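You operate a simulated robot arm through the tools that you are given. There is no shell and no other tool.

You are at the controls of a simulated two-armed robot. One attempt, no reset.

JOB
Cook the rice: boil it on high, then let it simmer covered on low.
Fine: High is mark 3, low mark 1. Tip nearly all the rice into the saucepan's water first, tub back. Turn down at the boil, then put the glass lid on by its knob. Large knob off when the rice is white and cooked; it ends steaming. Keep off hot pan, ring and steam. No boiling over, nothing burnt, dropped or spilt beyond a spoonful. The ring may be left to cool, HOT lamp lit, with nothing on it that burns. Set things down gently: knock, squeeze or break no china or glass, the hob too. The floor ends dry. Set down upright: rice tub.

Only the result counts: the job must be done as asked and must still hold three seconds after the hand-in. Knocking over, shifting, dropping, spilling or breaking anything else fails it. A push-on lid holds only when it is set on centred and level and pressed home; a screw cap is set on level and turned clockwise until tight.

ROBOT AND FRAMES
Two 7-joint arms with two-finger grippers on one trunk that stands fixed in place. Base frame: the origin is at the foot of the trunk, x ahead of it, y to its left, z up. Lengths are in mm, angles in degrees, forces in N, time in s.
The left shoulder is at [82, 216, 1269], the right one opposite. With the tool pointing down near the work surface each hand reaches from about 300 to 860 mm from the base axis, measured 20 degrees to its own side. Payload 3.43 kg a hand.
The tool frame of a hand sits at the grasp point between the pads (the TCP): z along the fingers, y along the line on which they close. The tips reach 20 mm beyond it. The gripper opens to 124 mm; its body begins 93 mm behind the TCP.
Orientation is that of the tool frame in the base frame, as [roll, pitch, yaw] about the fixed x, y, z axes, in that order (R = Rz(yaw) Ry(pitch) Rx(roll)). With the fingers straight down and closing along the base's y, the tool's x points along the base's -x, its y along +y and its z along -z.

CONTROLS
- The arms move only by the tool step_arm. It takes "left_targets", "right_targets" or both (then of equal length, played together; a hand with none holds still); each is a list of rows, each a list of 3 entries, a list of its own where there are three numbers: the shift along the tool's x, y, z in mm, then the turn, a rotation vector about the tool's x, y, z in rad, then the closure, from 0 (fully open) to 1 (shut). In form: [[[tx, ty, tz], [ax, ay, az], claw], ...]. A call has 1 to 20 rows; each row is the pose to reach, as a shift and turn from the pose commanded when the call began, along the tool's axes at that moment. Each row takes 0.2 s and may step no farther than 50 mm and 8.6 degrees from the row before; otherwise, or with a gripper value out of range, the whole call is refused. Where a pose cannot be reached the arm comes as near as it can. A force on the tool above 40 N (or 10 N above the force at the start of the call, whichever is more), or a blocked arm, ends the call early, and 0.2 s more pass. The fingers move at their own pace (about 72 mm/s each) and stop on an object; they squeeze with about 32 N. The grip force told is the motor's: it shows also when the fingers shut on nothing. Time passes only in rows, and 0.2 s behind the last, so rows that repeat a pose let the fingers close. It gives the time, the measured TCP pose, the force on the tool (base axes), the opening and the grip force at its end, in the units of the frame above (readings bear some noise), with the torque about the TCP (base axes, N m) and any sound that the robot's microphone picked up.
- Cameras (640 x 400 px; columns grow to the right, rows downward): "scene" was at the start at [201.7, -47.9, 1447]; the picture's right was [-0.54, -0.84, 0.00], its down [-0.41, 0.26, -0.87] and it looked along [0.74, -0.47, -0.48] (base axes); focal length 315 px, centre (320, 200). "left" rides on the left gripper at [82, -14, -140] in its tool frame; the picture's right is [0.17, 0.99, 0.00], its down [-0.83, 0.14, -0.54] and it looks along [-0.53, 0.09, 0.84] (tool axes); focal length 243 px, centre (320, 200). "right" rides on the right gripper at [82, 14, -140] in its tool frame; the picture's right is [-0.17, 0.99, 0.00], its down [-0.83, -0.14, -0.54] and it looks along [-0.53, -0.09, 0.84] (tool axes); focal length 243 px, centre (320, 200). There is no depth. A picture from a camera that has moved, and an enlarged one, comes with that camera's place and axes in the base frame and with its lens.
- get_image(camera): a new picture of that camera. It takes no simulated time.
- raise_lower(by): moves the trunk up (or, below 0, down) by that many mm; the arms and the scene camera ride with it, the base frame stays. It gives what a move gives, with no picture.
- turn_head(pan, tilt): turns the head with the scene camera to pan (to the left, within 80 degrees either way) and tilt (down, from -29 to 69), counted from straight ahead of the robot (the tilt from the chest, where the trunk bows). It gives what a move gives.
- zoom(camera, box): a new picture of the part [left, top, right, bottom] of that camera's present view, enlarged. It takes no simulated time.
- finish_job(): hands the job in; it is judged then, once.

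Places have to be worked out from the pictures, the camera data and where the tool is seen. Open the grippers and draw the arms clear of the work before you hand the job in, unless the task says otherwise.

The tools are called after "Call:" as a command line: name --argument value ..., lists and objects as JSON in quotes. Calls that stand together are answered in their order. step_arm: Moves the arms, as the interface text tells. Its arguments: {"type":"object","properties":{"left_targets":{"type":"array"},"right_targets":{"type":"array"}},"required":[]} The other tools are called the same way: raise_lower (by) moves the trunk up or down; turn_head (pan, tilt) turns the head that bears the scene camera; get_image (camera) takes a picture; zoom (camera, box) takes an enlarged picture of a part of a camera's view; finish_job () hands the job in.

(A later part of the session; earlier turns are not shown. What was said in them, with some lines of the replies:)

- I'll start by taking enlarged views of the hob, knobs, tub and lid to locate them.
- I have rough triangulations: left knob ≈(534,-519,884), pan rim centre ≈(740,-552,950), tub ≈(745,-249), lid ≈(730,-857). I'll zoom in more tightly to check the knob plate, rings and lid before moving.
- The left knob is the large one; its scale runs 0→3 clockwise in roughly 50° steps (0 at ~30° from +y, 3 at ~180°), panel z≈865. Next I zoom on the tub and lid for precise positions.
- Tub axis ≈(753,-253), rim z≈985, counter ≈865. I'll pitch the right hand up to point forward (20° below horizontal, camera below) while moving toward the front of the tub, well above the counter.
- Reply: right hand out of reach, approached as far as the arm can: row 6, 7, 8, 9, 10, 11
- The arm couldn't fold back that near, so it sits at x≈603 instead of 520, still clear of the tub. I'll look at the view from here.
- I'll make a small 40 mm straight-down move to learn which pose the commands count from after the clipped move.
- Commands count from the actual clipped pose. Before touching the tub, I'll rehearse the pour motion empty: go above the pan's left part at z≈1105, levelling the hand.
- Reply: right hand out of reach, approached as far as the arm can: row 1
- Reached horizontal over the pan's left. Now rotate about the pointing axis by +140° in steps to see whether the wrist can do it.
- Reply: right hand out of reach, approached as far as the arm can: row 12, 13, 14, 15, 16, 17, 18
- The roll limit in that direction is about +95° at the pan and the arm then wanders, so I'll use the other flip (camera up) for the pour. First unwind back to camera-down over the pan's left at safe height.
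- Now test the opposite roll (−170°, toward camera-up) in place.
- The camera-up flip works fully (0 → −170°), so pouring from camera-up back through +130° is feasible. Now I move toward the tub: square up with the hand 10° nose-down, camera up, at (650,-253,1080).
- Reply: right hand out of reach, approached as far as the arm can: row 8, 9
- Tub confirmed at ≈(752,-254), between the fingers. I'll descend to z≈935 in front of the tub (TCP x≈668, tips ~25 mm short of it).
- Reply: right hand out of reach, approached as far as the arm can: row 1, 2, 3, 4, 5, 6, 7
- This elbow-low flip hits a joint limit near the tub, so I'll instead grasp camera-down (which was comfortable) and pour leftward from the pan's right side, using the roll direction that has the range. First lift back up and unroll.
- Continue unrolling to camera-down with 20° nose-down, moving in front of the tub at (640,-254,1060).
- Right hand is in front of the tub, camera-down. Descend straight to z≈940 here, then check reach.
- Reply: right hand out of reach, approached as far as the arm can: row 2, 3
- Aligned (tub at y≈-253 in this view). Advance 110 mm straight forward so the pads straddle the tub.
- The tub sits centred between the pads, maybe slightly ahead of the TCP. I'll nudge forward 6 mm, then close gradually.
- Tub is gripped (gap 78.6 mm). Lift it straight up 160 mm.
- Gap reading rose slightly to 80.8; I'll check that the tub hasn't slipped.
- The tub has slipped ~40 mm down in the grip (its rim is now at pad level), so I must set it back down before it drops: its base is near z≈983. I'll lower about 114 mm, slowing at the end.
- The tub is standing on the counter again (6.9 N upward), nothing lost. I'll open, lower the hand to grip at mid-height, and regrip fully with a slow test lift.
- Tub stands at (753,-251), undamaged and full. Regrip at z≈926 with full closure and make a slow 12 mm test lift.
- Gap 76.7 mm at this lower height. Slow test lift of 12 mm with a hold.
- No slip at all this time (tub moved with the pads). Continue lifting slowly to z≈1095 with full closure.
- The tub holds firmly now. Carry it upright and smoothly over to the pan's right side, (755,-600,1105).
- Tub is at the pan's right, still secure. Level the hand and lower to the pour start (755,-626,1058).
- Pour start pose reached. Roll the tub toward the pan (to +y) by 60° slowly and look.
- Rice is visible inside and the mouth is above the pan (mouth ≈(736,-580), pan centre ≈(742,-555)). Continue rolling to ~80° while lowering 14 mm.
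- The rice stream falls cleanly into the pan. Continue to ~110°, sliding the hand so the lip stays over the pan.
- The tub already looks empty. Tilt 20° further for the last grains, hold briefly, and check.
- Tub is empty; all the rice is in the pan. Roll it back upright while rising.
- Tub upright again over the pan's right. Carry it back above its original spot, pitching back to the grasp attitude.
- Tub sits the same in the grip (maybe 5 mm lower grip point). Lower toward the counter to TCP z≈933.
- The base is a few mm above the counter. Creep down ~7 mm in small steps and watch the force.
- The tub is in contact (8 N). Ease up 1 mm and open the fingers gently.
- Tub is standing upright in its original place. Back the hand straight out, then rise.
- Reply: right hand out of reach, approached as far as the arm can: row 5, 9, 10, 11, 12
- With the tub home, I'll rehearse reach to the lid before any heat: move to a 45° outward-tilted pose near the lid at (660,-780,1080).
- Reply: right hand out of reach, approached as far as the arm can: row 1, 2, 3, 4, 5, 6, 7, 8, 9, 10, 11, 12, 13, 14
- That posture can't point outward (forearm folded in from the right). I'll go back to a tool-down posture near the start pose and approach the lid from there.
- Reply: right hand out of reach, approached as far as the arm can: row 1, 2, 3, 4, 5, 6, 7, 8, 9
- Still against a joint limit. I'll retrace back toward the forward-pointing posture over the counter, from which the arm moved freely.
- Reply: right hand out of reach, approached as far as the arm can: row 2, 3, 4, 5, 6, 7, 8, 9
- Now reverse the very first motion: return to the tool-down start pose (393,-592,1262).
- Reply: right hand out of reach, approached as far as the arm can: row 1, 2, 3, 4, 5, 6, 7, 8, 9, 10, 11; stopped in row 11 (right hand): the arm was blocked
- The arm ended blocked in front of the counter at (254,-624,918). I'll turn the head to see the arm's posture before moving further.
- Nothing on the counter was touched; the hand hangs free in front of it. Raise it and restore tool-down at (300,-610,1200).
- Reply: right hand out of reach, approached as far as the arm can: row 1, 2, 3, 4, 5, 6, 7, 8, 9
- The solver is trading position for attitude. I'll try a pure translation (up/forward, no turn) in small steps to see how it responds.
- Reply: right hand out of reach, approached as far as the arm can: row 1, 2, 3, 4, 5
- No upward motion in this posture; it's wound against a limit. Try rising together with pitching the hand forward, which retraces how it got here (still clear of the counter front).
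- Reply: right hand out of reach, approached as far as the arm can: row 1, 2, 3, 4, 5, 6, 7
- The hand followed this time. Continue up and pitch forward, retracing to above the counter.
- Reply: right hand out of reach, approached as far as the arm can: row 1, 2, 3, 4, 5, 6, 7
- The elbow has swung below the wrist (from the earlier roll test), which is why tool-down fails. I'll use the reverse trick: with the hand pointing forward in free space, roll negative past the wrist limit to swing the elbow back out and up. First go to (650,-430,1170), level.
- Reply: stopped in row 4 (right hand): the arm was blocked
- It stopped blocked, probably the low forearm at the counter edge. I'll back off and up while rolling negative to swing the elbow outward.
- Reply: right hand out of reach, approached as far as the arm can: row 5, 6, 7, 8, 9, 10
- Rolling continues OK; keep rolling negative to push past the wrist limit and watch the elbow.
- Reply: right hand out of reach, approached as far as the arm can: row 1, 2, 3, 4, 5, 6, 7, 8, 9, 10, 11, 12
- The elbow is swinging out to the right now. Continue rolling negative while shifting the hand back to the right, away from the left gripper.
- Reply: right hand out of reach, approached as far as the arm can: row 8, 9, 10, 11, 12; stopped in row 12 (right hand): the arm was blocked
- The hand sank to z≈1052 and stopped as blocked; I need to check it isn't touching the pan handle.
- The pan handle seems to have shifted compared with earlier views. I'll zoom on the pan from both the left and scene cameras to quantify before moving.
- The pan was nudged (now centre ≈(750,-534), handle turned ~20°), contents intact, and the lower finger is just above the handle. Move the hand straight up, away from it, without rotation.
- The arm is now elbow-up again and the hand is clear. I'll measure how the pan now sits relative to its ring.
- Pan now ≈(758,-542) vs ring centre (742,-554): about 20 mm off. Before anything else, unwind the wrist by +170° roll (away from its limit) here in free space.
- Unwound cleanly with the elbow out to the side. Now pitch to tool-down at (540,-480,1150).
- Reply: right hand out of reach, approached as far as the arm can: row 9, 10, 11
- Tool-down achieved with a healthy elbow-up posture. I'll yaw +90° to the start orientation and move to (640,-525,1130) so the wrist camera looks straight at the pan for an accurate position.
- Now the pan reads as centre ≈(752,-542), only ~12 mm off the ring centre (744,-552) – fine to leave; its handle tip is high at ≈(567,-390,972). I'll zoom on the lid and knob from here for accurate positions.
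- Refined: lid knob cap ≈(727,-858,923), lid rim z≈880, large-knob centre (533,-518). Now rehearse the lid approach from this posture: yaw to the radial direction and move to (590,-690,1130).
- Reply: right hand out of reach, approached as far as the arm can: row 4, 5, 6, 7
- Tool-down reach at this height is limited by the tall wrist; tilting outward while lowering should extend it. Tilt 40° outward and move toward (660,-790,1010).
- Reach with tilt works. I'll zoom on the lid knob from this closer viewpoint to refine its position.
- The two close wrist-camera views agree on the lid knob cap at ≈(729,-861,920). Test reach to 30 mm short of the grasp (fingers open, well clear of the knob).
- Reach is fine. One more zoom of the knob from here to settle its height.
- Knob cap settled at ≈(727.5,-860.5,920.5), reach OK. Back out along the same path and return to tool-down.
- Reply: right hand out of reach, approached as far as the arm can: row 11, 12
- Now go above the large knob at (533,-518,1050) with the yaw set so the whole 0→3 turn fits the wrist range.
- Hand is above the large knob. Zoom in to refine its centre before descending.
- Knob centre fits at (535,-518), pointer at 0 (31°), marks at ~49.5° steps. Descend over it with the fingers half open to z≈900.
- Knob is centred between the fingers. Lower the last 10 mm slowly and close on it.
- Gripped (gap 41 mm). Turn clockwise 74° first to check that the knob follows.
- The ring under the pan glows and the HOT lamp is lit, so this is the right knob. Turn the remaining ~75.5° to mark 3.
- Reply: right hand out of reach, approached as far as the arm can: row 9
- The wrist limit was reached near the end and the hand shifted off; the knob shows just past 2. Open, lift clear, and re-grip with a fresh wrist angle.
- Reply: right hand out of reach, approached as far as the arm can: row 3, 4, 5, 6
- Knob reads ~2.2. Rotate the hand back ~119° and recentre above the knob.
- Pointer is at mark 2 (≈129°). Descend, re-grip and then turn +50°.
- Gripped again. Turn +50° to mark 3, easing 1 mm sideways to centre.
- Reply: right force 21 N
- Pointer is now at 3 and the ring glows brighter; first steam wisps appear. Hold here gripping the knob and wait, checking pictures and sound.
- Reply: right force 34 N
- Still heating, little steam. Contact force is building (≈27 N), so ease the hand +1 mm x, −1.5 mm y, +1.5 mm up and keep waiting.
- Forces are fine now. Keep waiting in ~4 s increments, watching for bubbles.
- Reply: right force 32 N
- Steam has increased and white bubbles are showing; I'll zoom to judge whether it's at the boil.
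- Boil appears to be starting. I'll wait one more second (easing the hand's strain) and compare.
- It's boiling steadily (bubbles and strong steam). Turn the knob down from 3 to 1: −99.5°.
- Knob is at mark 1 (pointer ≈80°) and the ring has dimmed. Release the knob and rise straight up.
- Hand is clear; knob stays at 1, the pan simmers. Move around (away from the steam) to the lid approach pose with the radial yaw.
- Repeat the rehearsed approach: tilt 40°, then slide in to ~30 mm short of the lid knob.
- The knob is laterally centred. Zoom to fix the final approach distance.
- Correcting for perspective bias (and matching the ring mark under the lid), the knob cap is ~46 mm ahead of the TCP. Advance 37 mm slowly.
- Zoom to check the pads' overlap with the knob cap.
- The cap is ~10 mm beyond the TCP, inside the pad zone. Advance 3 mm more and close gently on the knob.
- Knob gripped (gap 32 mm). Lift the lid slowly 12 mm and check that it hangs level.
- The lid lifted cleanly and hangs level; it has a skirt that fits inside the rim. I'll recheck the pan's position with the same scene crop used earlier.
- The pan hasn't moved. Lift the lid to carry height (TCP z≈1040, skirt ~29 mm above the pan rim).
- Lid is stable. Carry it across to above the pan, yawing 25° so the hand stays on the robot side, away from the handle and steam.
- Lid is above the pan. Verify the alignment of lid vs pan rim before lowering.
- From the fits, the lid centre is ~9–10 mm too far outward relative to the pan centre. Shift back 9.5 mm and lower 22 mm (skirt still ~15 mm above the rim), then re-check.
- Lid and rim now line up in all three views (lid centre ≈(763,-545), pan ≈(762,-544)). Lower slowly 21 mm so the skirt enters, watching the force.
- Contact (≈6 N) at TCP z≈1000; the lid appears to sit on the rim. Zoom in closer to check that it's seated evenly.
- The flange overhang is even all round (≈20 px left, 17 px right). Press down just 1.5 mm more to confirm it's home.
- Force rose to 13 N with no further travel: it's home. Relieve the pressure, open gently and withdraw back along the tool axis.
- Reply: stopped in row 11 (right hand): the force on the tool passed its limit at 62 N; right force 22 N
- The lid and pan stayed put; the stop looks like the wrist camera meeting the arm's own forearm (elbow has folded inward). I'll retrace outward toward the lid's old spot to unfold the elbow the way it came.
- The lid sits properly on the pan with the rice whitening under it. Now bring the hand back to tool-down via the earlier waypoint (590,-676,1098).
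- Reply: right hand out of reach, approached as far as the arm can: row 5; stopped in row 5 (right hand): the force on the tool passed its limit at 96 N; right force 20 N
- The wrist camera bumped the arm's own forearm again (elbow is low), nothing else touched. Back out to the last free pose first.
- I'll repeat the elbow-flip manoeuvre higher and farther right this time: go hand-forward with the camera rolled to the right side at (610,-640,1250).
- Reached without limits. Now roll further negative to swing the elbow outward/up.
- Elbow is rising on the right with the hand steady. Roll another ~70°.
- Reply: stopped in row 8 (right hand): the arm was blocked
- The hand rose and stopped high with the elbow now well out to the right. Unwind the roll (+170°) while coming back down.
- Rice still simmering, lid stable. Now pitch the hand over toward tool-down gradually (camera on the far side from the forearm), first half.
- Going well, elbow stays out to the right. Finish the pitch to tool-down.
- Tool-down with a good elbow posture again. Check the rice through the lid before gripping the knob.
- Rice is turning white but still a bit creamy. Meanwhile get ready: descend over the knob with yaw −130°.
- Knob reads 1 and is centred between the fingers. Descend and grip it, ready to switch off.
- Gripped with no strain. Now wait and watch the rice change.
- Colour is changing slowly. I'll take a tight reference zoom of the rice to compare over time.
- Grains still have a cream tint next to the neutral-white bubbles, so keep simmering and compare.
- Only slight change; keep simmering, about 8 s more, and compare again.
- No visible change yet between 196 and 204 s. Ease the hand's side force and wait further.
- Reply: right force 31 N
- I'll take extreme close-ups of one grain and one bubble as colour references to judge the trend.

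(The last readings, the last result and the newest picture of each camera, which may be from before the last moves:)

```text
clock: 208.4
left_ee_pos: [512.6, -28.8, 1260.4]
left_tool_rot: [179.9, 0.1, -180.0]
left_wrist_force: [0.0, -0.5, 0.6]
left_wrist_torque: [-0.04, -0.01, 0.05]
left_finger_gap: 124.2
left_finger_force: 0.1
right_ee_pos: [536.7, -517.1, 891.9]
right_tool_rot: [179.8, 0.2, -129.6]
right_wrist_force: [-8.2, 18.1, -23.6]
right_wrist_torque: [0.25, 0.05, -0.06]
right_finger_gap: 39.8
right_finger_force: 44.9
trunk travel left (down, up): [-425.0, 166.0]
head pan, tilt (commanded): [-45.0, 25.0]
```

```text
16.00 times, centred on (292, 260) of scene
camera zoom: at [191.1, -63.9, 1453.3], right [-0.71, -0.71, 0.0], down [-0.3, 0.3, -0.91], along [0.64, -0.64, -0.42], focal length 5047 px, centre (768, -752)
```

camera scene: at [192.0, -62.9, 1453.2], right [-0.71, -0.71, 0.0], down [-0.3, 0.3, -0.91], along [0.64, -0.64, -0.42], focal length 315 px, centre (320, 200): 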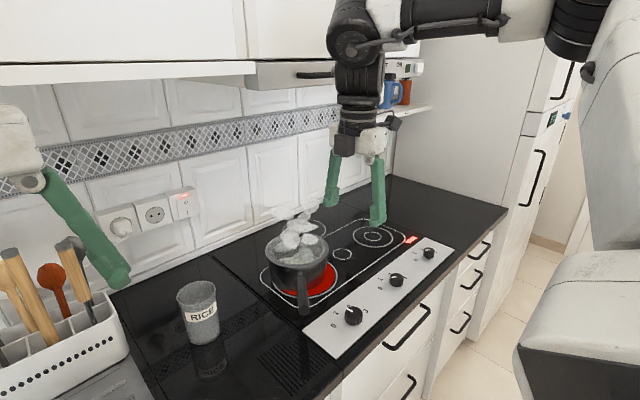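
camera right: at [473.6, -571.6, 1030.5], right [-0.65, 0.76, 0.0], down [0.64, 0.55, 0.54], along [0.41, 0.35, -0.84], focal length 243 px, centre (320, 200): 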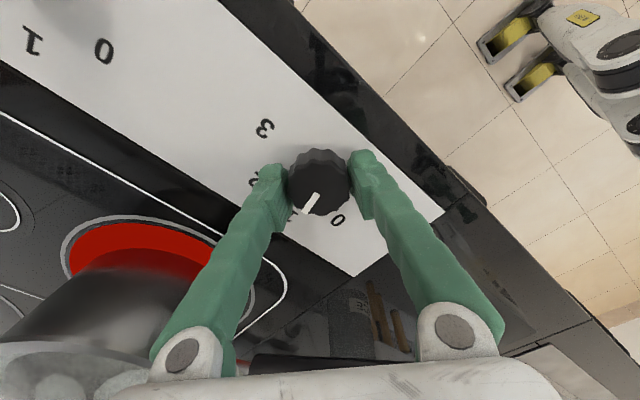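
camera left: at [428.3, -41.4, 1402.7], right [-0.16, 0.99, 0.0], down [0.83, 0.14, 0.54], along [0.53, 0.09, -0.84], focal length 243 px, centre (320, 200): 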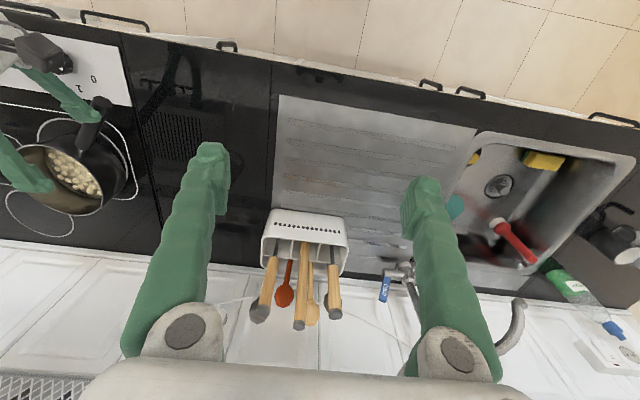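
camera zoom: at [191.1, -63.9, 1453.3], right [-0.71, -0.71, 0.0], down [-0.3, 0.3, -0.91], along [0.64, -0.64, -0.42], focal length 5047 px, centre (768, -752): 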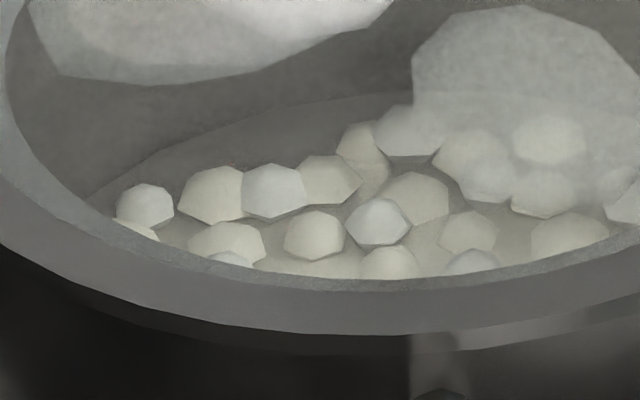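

Grains are still slightly creamier than the bubbles, so I'll keep simmering; open the fingers slightly around the knob to avoid strain while waiting.

Call:
step_arm --right_targets '[[[0, 0, 0], [0, 0, 0], 0.6], [[0, 0, 0], [0, 0, 0], 0.5], [[0, 0, 0], [0, 0, 0], 0.5], [[0, 0, 0], [0, 0, 0], 0.5], [[0, 0, 0], [0, 0, 0], 0.5], [[0, 0, 0], [0, 0, 0], 0.5], [[0, 0, 0], [0, 0, 0], 0.5], [[0, 0, 0], [0, 0, 0], 0.5], [[0, 0, 0], [0, 0, 0], 0.5], [[0, 0, 0], [0, 0, 0], 0.5], [[0, 0, 0], [0, 0, 0], 0.5], [[0, 0, 0], [0, 0, 0], 0.5], [[0, 0, 0], [0, 0, 0], 0.5], [[0, 0, 0], [0, 0, 0], 0.5], [[0, 0, 0], [0, 0, 0], 0.5], [[0, 0, 0], [0, 0, 0], 0.5], [[0, 0, 0], [0, 0, 0], 0.5], [[0, 0, 0], [0, 0, 0], 0.5], [[0, 0, 0], [0, 0, 0], 0.5], [[0, 0, 0], [0, 0, 0], 0.5]]'

Call:
step_arm --right_targets '[[[0, 0, 0], [0, 0, 0], 0.5], [[0, 0, 0], [0, 0, 0], 0.5], [[0, 0, 0], [0, 0, 0], 0.5], [[0, 0, 0], [0, 0, 0], 0.5], [[0, 0, 0], [0, 0, 0], 0.5], [[0, 0, 0], [0, 0, 0], 0.5], [[0, 0, 0], [0, 0, 0], 0.5], [[0, 0, 0], [0, 0, 0], 0.5], [[0, 0, 0], [0, 0, 0], 0.5], [[0, 0, 0], [0, 0, 0], 0.5], [[0, 0, 0], [0, 0, 0], 0.5], [[0, 0, 0], [0, 0, 0], 0.5], [[0, 0, 0], [0, 0, 0], 0.5], [[0, 0, 0], [0, 0, 0], 0.5], [[0, 0, 0], [0, 0, 0], 0.5], [[0, 0, 0], [0, 0, 0], 0.5], [[0, 0, 0], [0, 0, 0], 0.5], [[0, 0, 0], [0, 0, 0], 0.5], [[0, 0, 0], [0, 0, 0], 0.5], [[0, 0, 0], [0, 0, 0], 0.5]]'

Call:
zoom --camera "left" --box '[64, 170, 76, 178]'

Call:
zoom --camera "scene" --box '[230, 190, 400, 340]'

```text
clock: 212.6
left_ee_pos: [511.3, -30.3, 1260.7]
left_tool_rot: [180.0, -0.1, 180.0]
left_wrist_force: [0.7, 0.5, -0.1]
left_wrist_torque: [0.03, 0.01, 0.01]
left_finger_gap: 124.0
left_finger_force: 0.0
right_ee_pos: [537.5, -518.6, 892.5]
right_tool_rot: [-179.9, 0.2, -129.7]
right_wrist_force: [-0.3, -0.2, 0.0]
right_wrist_torque: [0.0, 0.0, -0.01]
right_finger_gap: 62.2
right_finger_force: 0.0
trunk travel left (down, up): [-425.0, 166.0]
head pan, tilt (commanded): [-45.0, 25.0]
```

```text
clock: 216.8
left_ee_pos: [511.9, -29.5, 1260.0]
left_tool_rot: [179.9, 0.0, -179.9]
left_wrist_force: [0.5, -0.8, 0.4]
left_wrist_torque: [-0.02, -0.04, 0.05]
left_finger_gap: 124.2
left_finger_force: 0.1
right_ee_pos: [538.2, -516.5, 892.4]
right_tool_rot: [-180.0, 0.2, -129.8]
right_wrist_force: [0.4, -0.1, -0.1]
right_wrist_torque: [0.03, 0.0, 0.0]
right_finger_gap: 62.3
right_finger_force: 0.0
trunk travel left (down, up): [-425.0, 166.0]
head pan, tilt (commanded): [-45.0, 25.0]
```

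```text
16.00 times, centred on (70, 174) of left
camera zoom: at [429.2, -41.9, 1402.4], right [-0.17, 0.99, 0.0], down [0.83, 0.14, 0.54], along [0.53, 0.09, -0.84], focal length 3882 px, centre (4320, 616)
```

zoom: 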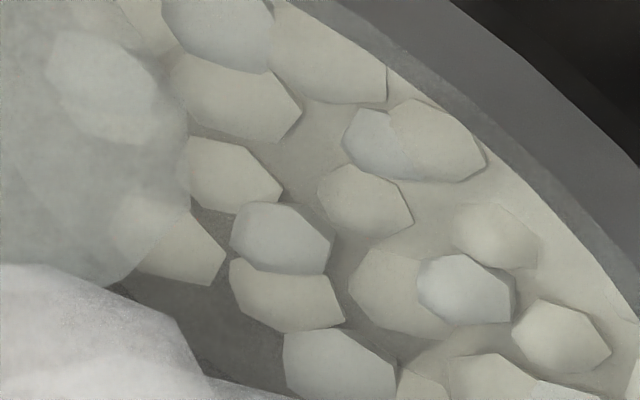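

```text
2.67 times, centred on (315, 265) of scene
camera zoom: at [190.1, -64.3, 1453.4], right [-0.71, -0.71, 0.0], down [-0.3, 0.3, -0.91], along [0.64, -0.64, -0.42], focal length 841 px, centre (333, 27)
```

zoom: 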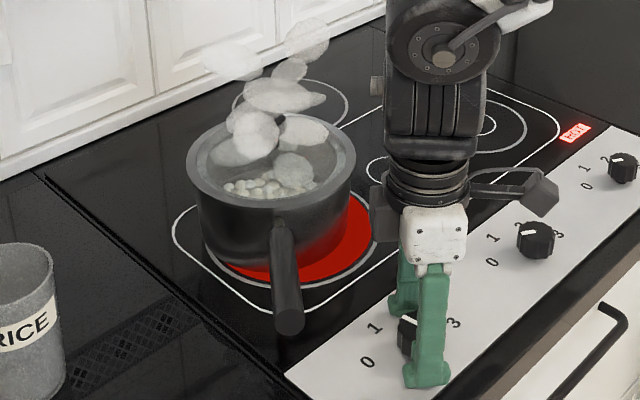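

The look has been nearly constant for ~20 s. I'll repeat the exact crops from 195.8 s for a like-for-like comparison.

Call:
zoom --camera "scene" --box '[282, 252, 306, 267]'

Call:
zoom --camera "left" --box '[55, 160, 90, 185]'

Call:
zoom --camera "left" --box '[0, 80, 180, 260]'

```text
16.00 times, centred on (294, 260) of scene
camera zoom: at [190.1, -64.3, 1453.4], right [-0.71, -0.71, 0.0], down [-0.3, 0.3, -0.91], along [0.64, -0.64, -0.42], focal length 5047 px, centre (736, -752)
```

zoom: 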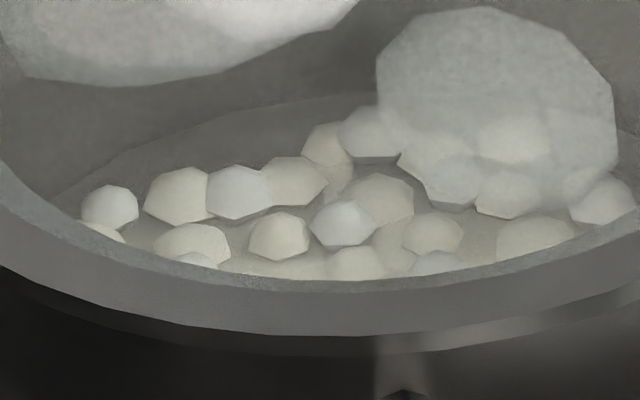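

```text
16.00 times, centred on (72, 172) of left
camera zoom: at [429.2, -41.9, 1402.4], right [-0.17, 0.99, 0.0], down [0.83, 0.14, 0.54], along [0.53, 0.09, -0.84], focal length 3882 px, centre (4280, 640)
```

zoom: 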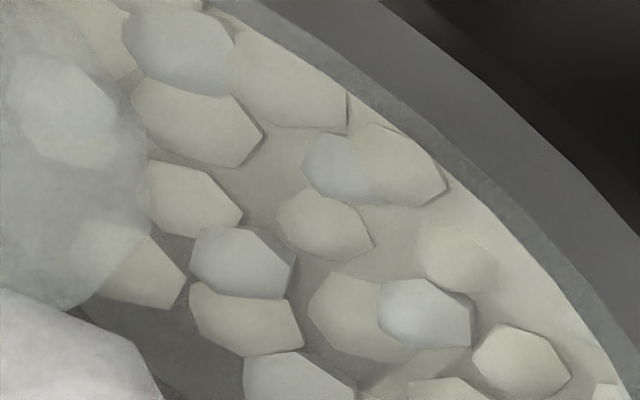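

```text
2.22 times, centred on (90, 170) of left
camera zoom: at [429.2, -41.9, 1402.4], right [-0.17, 0.99, 0.0], down [0.83, 0.14, 0.54], along [0.53, 0.09, -0.84], focal length 539 px, centre (831, 267)
```

zoom: 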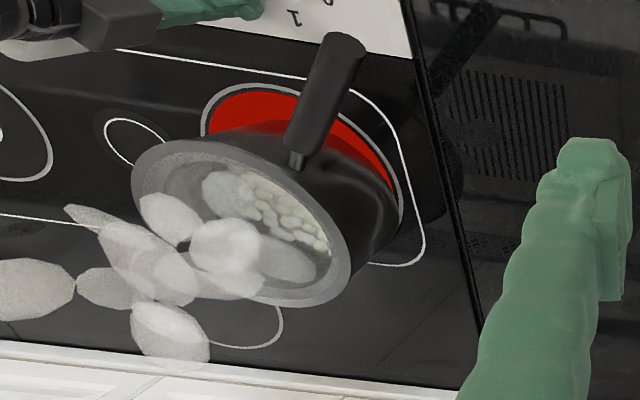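

The crops at 195.8 s and 216.8 s look identical: the rice has reached its steady white (no longer yellow). Re-centre and grip the knob to switch off.

Call:
step_arm --right_targets '[[[1.5, 0.4, 0.5], [0, 0, 0], 0.5], [[2.5, 0.7, 1], [0, 0, 0], 0.55], [[2.5, 0.7, 1], [0, 0, 0], 0.64], [[2.5, 0.7, 1], [0, 0, 0], 0.72], [[2.5, 0.7, 1], [0, 0, 0], 0.8]]'

Call:
get_image --camera "right"

```text
clock: 218.0
left_ee_pos: [511.7, -29.0, 1260.7]
left_tool_rot: [180.0, 0.0, 180.0]
left_wrist_force: [-0.1, 0.7, 0.5]
left_wrist_torque: [0.01, 0.03, -0.01]
left_finger_gap: 124.1
left_finger_force: 0.0
right_ee_pos: [535.8, -519.6, 891.2]
right_tool_rot: [-179.9, 0.2, -129.7]
right_wrist_force: [1.2, -2.2, -0.3]
right_wrist_torque: [-0.14, -0.03, -0.01]
right_finger_gap: 40.2
right_finger_force: 44.8
trunk travel left (down, up): [-425.0, 166.0]
head pan, tilt (commanded): [-45.0, 25.0]
```

```text
taken
camera right: at [471.6, -573.9, 1030.0], right [-0.65, 0.76, 0.0], down [0.64, 0.55, 0.54], along [0.41, 0.35, -0.84], focal length 243 px, centre (320, 200)
```

right: 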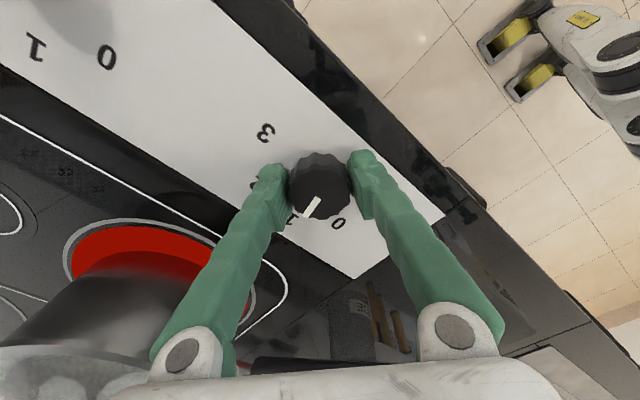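

Knob gripped at 1. Turn it back to 0 (−51°).

Call:
step_arm --right_targets '[[[0, 0, 0], [0, 0, -0.1463], 0.8], [[0, 0, 0], [0, 0, -0.2926], 0.8], [[0, 0, 0], [0, 0, -0.4389], 0.8], [[0, 0, 0], [0, 0, -0.5852], 0.8], [[0, 0, 0], [0, 0, -0.7315], 0.8], [[0, 0, 0], [0, 0, -0.8778], 0.8], [[0, 0, 0], [0, 0, -0.89], 0.8]]'

Call:
get_image --camera "right"

Call:
zoom --camera "scene" --box '[230, 190, 440, 350]'

```text
clock: 219.6
left_ee_pos: [512.0, -29.0, 1260.2]
left_tool_rot: [180.0, -0.1, -180.0]
left_wrist_force: [0.0, -1.4, 0.4]
left_wrist_torque: [0.02, -0.01, -0.03]
left_finger_gap: 124.0
left_finger_force: 0.0
right_ee_pos: [534.8, -518.9, 891.9]
right_tool_rot: [-179.8, 0.0, -78.6]
right_wrist_force: [-0.1, -3.1, 2.0]
right_wrist_torque: [0.05, 0.09, -0.16]
right_finger_gap: 40.2
right_finger_force: 45.1
trunk travel left (down, up): [-425.0, 166.0]
head pan, tilt (commanded): [-45.0, 25.0]
```

```text
taken
camera right: at [536.9, -602.4, 1030.2], right [-1.0, -0.03, 0.0], down [-0.03, 0.84, 0.54], along [-0.01, 0.54, -0.84], focal length 243 px, centre (320, 200)
```

right: 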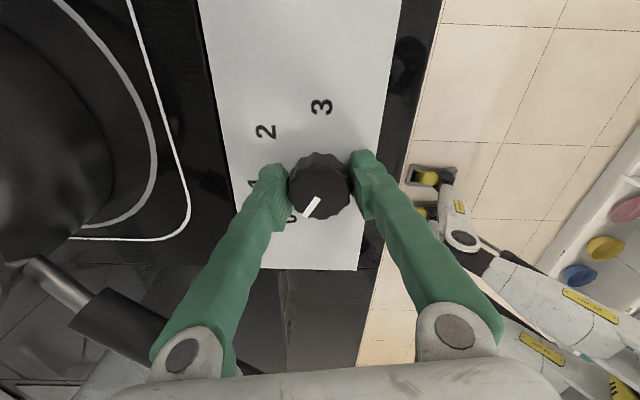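

```text
2.50 times, centred on (335, 270) of scene
camera zoom: at [189.9, -64.6, 1453.4], right [-0.71, -0.71, 0.0], down [-0.3, 0.3, -0.91], along [0.64, -0.64, -0.42], focal length 789 px, centre (282, 25)
```

zoom: 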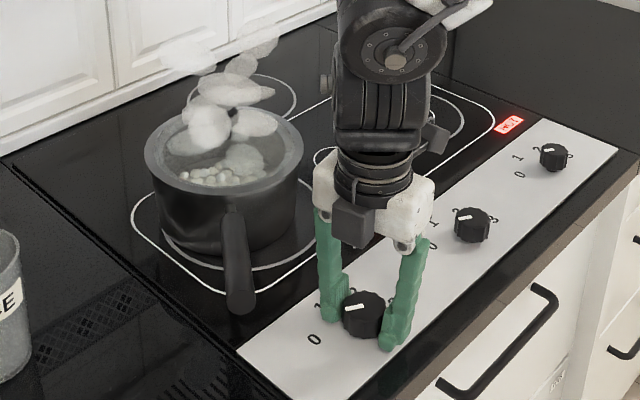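

The ring has gone dark, HOT lamp still lit, knob at 0. Check the rice now before releasing.

Call:
zoom --camera "scene" --box '[270, 225, 335, 275]'

Call:
zoom --camera "left" --box '[20, 110, 130, 220]'

```text
8.00 times, centred on (302, 250) of scene
camera zoom: at [189.9, -64.6, 1453.4], right [-0.71, -0.71, 0.0], down [-0.3, 0.3, -0.91], along [0.64, -0.64, -0.42], focal length 2524 px, centre (460, -200)
```

zoom: 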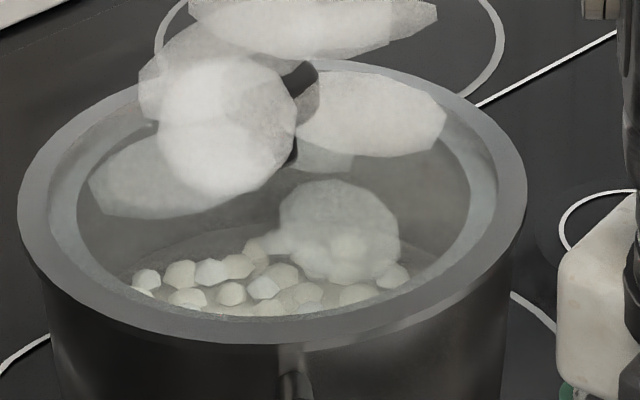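

```text
3.64 times, centred on (75, 165) of left
camera zoom: at [429.0, -42.1, 1402.4], right [-0.17, 0.99, 0.0], down [0.83, 0.14, 0.54], along [0.53, 0.09, -0.84], focal length 882 px, centre (1211, 327)
```

zoom: 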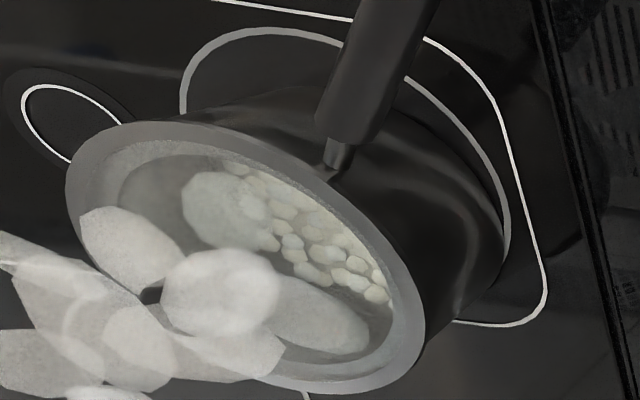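

Ring off. Release the knob and rise clear.

Call:
step_arm --right_targets '[[[0, 0, 0], [0, 0, 0], 0.55], [[0, 0, 0], [0, 0, 0], 0.35], [[0, 0, -8], [0, 0, 0], 0.35], [[0, 0, -30], [0, 0, 0], 0.35], [[0, 0, -70], [0, 0, 0], 0.2], [[0, 0, -115], [0, 0, 0], 0.1], [[0, 0, -160], [0, 0, 0], 0], [[0, 0, -200], [0, 0, 0], 0]]'

Call:
zoom --camera "scene" --box '[230, 190, 440, 350]'

Call:
zoom --camera "left" --box '[55, 160, 90, 185]'

Call:
get_image --camera "right"

```text
clock: 221.4
left_ee_pos: [510.2, -28.1, 1261.1]
left_tool_rot: [-179.9, 0.0, -180.0]
left_wrist_force: [0.2, 0.4, 0.2]
left_wrist_torque: [0.0, -0.04, 0.01]
left_finger_gap: 123.9
left_finger_force: 0.0
right_ee_pos: [535.4, -519.7, 1092.8]
right_tool_rot: [-179.8, 0.0, -78.7]
right_wrist_force: [-0.7, 0.6, 0.7]
right_wrist_torque: [-0.01, -0.01, 0.01]
right_finger_gap: 124.2
right_finger_force: 0.0
trunk travel left (down, up): [-425.0, 166.0]
head pan, tilt (commanded): [-45.0, 25.0]
```

```text
2.50 times, centred on (335, 270) of scene
camera zoom: at [189.3, -63.3, 1453.6], right [-0.71, -0.71, 0.0], down [-0.3, 0.3, -0.91], along [0.64, -0.64, -0.42], focal length 789 px, centre (282, 25)
```

zoom: 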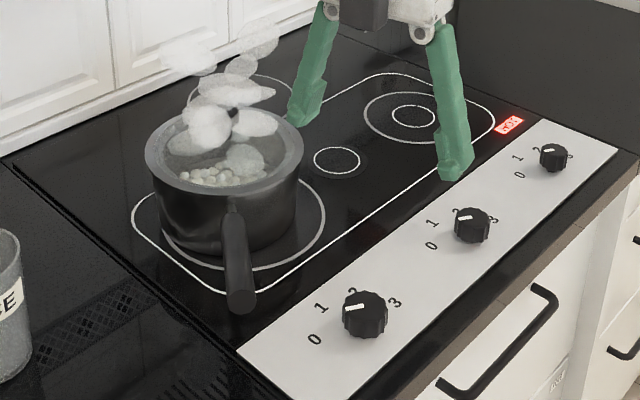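

```text
16.00 times, centred on (72, 172) of left
camera zoom: at [428.4, -40.9, 1402.7], right [-0.17, 0.99, 0.0], down [0.83, 0.14, 0.54], along [0.53, 0.09, -0.84], focal length 3882 px, centre (4280, 640)
```

zoom: 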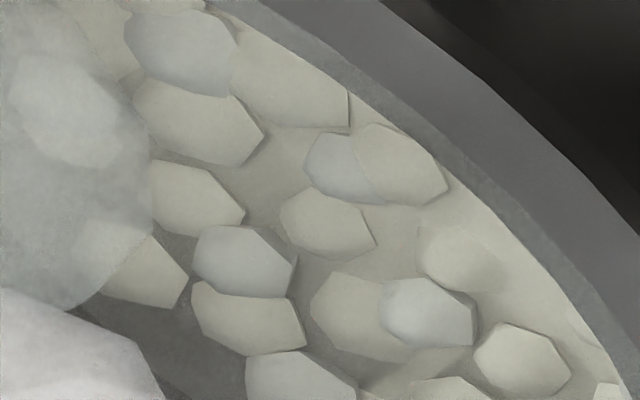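

```text
taken
camera right: at [536.6, -602.6, 1231.8], right [-1.0, -0.03, 0.0], down [-0.03, 0.84, 0.54], along [-0.01, 0.54, -0.84], focal length 243 px, centre (320, 200)
```

right: 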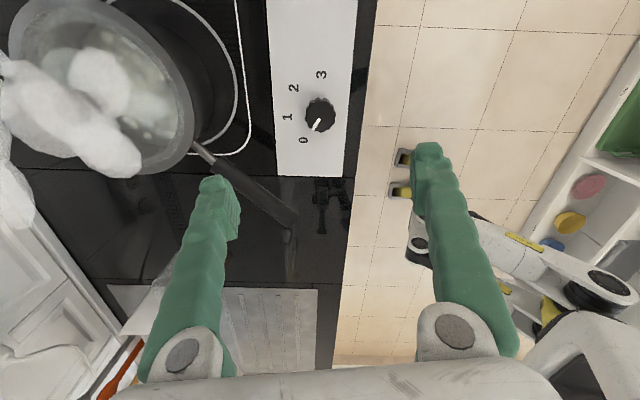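

Knob matches the other two at 0; the pan is covered and still steaming. Draw the right arm well clear of the hob.

Call:
step_arm --right_targets '[[[8.7, 16.2, -21.2], [0, 0, 0], 0], [[17.3, 32.4, -42.3], [0, 0, 0], 0], [[26, 48.6, -63.5], [0, 0, 0], 0], [[34.7, 64.7, -84.7], [0, 0, 0], 0], [[43.3, 80.9, -105.8], [0, 0, 0], 0], [[52, 97.1, -127], [0, 0, 0], 0]]'

Call:
get_image --camera "scene"

Call:
zoom --camera "scene" --box '[150, 200, 350, 380]'

Call:
zoom --camera "scene" --box '[260, 215, 345, 285]'

```text
clock: 222.8
left_ee_pos: [511.1, -29.9, 1260.6]
left_tool_rot: [-180.0, 0.0, -180.0]
left_wrist_force: [0.2, -0.2, 0.1]
left_wrist_torque: [0.02, -0.02, 0.0]
left_finger_gap: 123.9
left_finger_force: 0.0
right_ee_pos: [447.9, -589.6, 1218.2]
right_tool_rot: [-179.7, 0.1, -78.7]
right_wrist_force: [-0.2, 0.3, 0.0]
right_wrist_torque: [0.0, 0.02, 0.01]
right_finger_gap: 124.1
right_finger_force: 0.1
trunk travel left (down, up): [-425.0, 166.0]
head pan, tilt (commanded): [-45.0, 25.0]
```

```text
taken
camera scene: at [189.4, -64.2, 1453.5], right [-0.71, -0.71, 0.0], down [-0.3, 0.3, -0.91], along [0.64, -0.64, -0.42], focal length 315 px, centre (320, 200)
```

scene: 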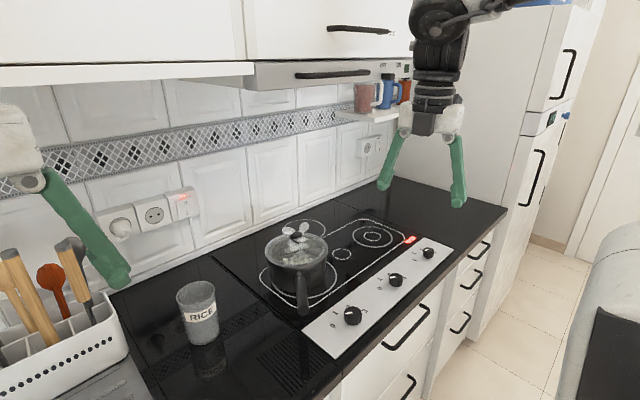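

```text
2.22 times, centred on (250, 290) of scene
camera zoom: at [189.4, -64.2, 1453.5], right [-0.71, -0.71, 0.0], down [-0.3, 0.3, -0.91], along [0.64, -0.64, -0.42], focal length 701 px, centre (476, 0)
```

zoom: 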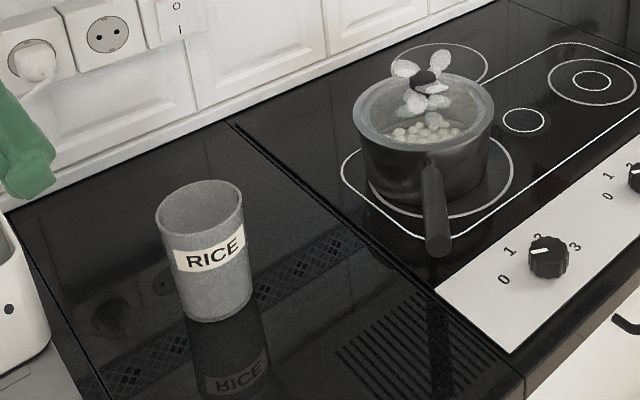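

```text
5.71 times, centred on (302, 250) of scene
camera zoom: at [189.4, -64.2, 1453.5], right [-0.71, -0.71, 0.0], down [-0.3, 0.3, -0.91], along [0.64, -0.64, -0.42], focal length 1803 px, centre (420, -86)
```

zoom: 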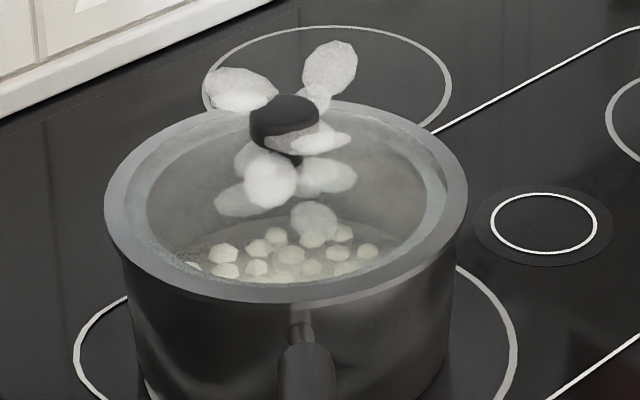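

Steam has calmed but persists; the bubbles are gone so the grains show plainly. Quick close look at the rice colour.

Call:
zoom --camera "scene" --box '[284, 250, 308, 265]'

Call:
zoom --camera "left" --box '[20, 110, 130, 220]'

Call:
get_image --camera "right"

```text
16.00 times, centred on (296, 258) of scene
camera zoom: at [189.4, -64.2, 1453.5], right [-0.71, -0.71, 0.0], down [-0.3, 0.3, -0.91], along [0.64, -0.64, -0.42], focal length 5047 px, centre (704, -720)
```

zoom: 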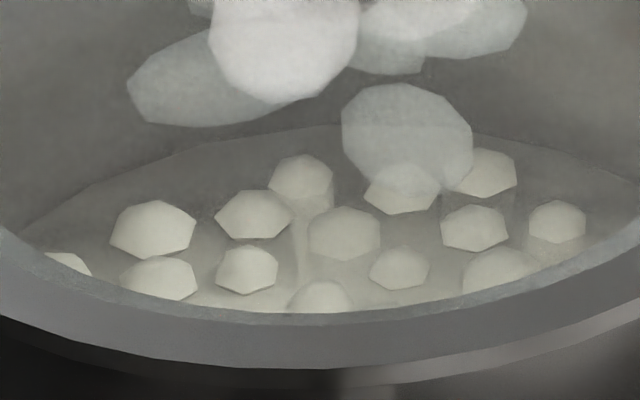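

```text
3.64 times, centred on (75, 165) of left
camera zoom: at [428.4, -41.8, 1402.7], right [-0.17, 0.99, 0.0], down [0.83, 0.14, 0.54], along [0.53, 0.09, -0.84], focal length 882 px, centre (1211, 327)
```

zoom: 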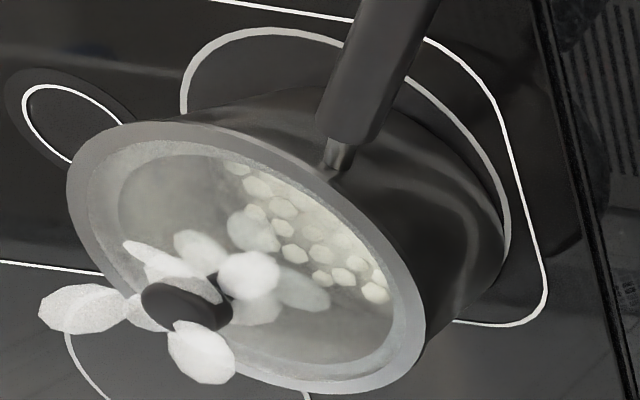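

```text
taken
camera right: at [449.8, -672.6, 1357.1], right [-1.0, -0.03, 0.0], down [-0.03, 0.84, 0.54], along [-0.01, 0.54, -0.84], focal length 243 px, centre (320, 200)
```

right: 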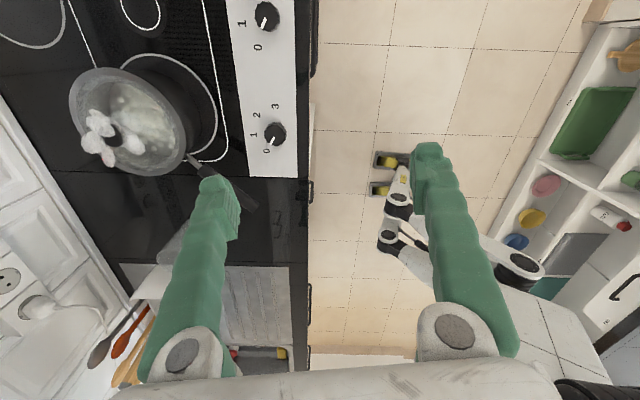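

I finished the job: the rice looks white under the seated glass lid, the large knob is at 0, and the pan is still steaming. The HOT lamp is lit, the tub is upright in its place, no spill shows in the pictures, and both grippers are open and clear. I judged "cooked" from the grain colour, which had stopped changing. The pan sits about 20 mm off the ring's centre because I knocked its handle earlier. Handing in.

Call:
finish_job

```text
The job is handed in.
```

I've handed the job in. The rice is in the covered saucepan with the large knob off, and it was still steaming at the last picture. How it was judged hasn't come back.

- **Rice:** All of it went into the water, and the tub is back in its place, upright and empty.
- **Cooking:** I turned the knob to 3 until it boiled, then down to 1. The glass lid went on by its knob and sits evenly on the rim. I turned the knob off about 53 s later.
- **Doneness:** I judged "white and cooked" by colour alone. The grains had gone from yellow to off-white and looked the same for about 20 s before I switched off. Seen through the lid they still had a slight cream tint, so this is the least certain part.
- **Hob:** The ring is dark and the HOT lamp is lit. No spill showed in the pictures I took, though I didn't check the floor in particular.

Four things went wrong along the way:

- **Pan moved:** The right gripper caught the pan handle while the pan was cold. The pan turned about 20° and now sits about 20 mm off the ring's centre. Nothing spilled.
- **Tub slipped:** It slid about 40 mm in the first grip. I set it down and gripped it again without loss.
- **Arm hit itself:** The right wrist camera appears to have struck the arm's own forearm twice, at 62 N and 96 N. Nothing in the kitchen was touched.
- **Hob panel pressed:** The fingertips pressed on the control panel with about 12 N when the wrist reached its limit on the first turn.
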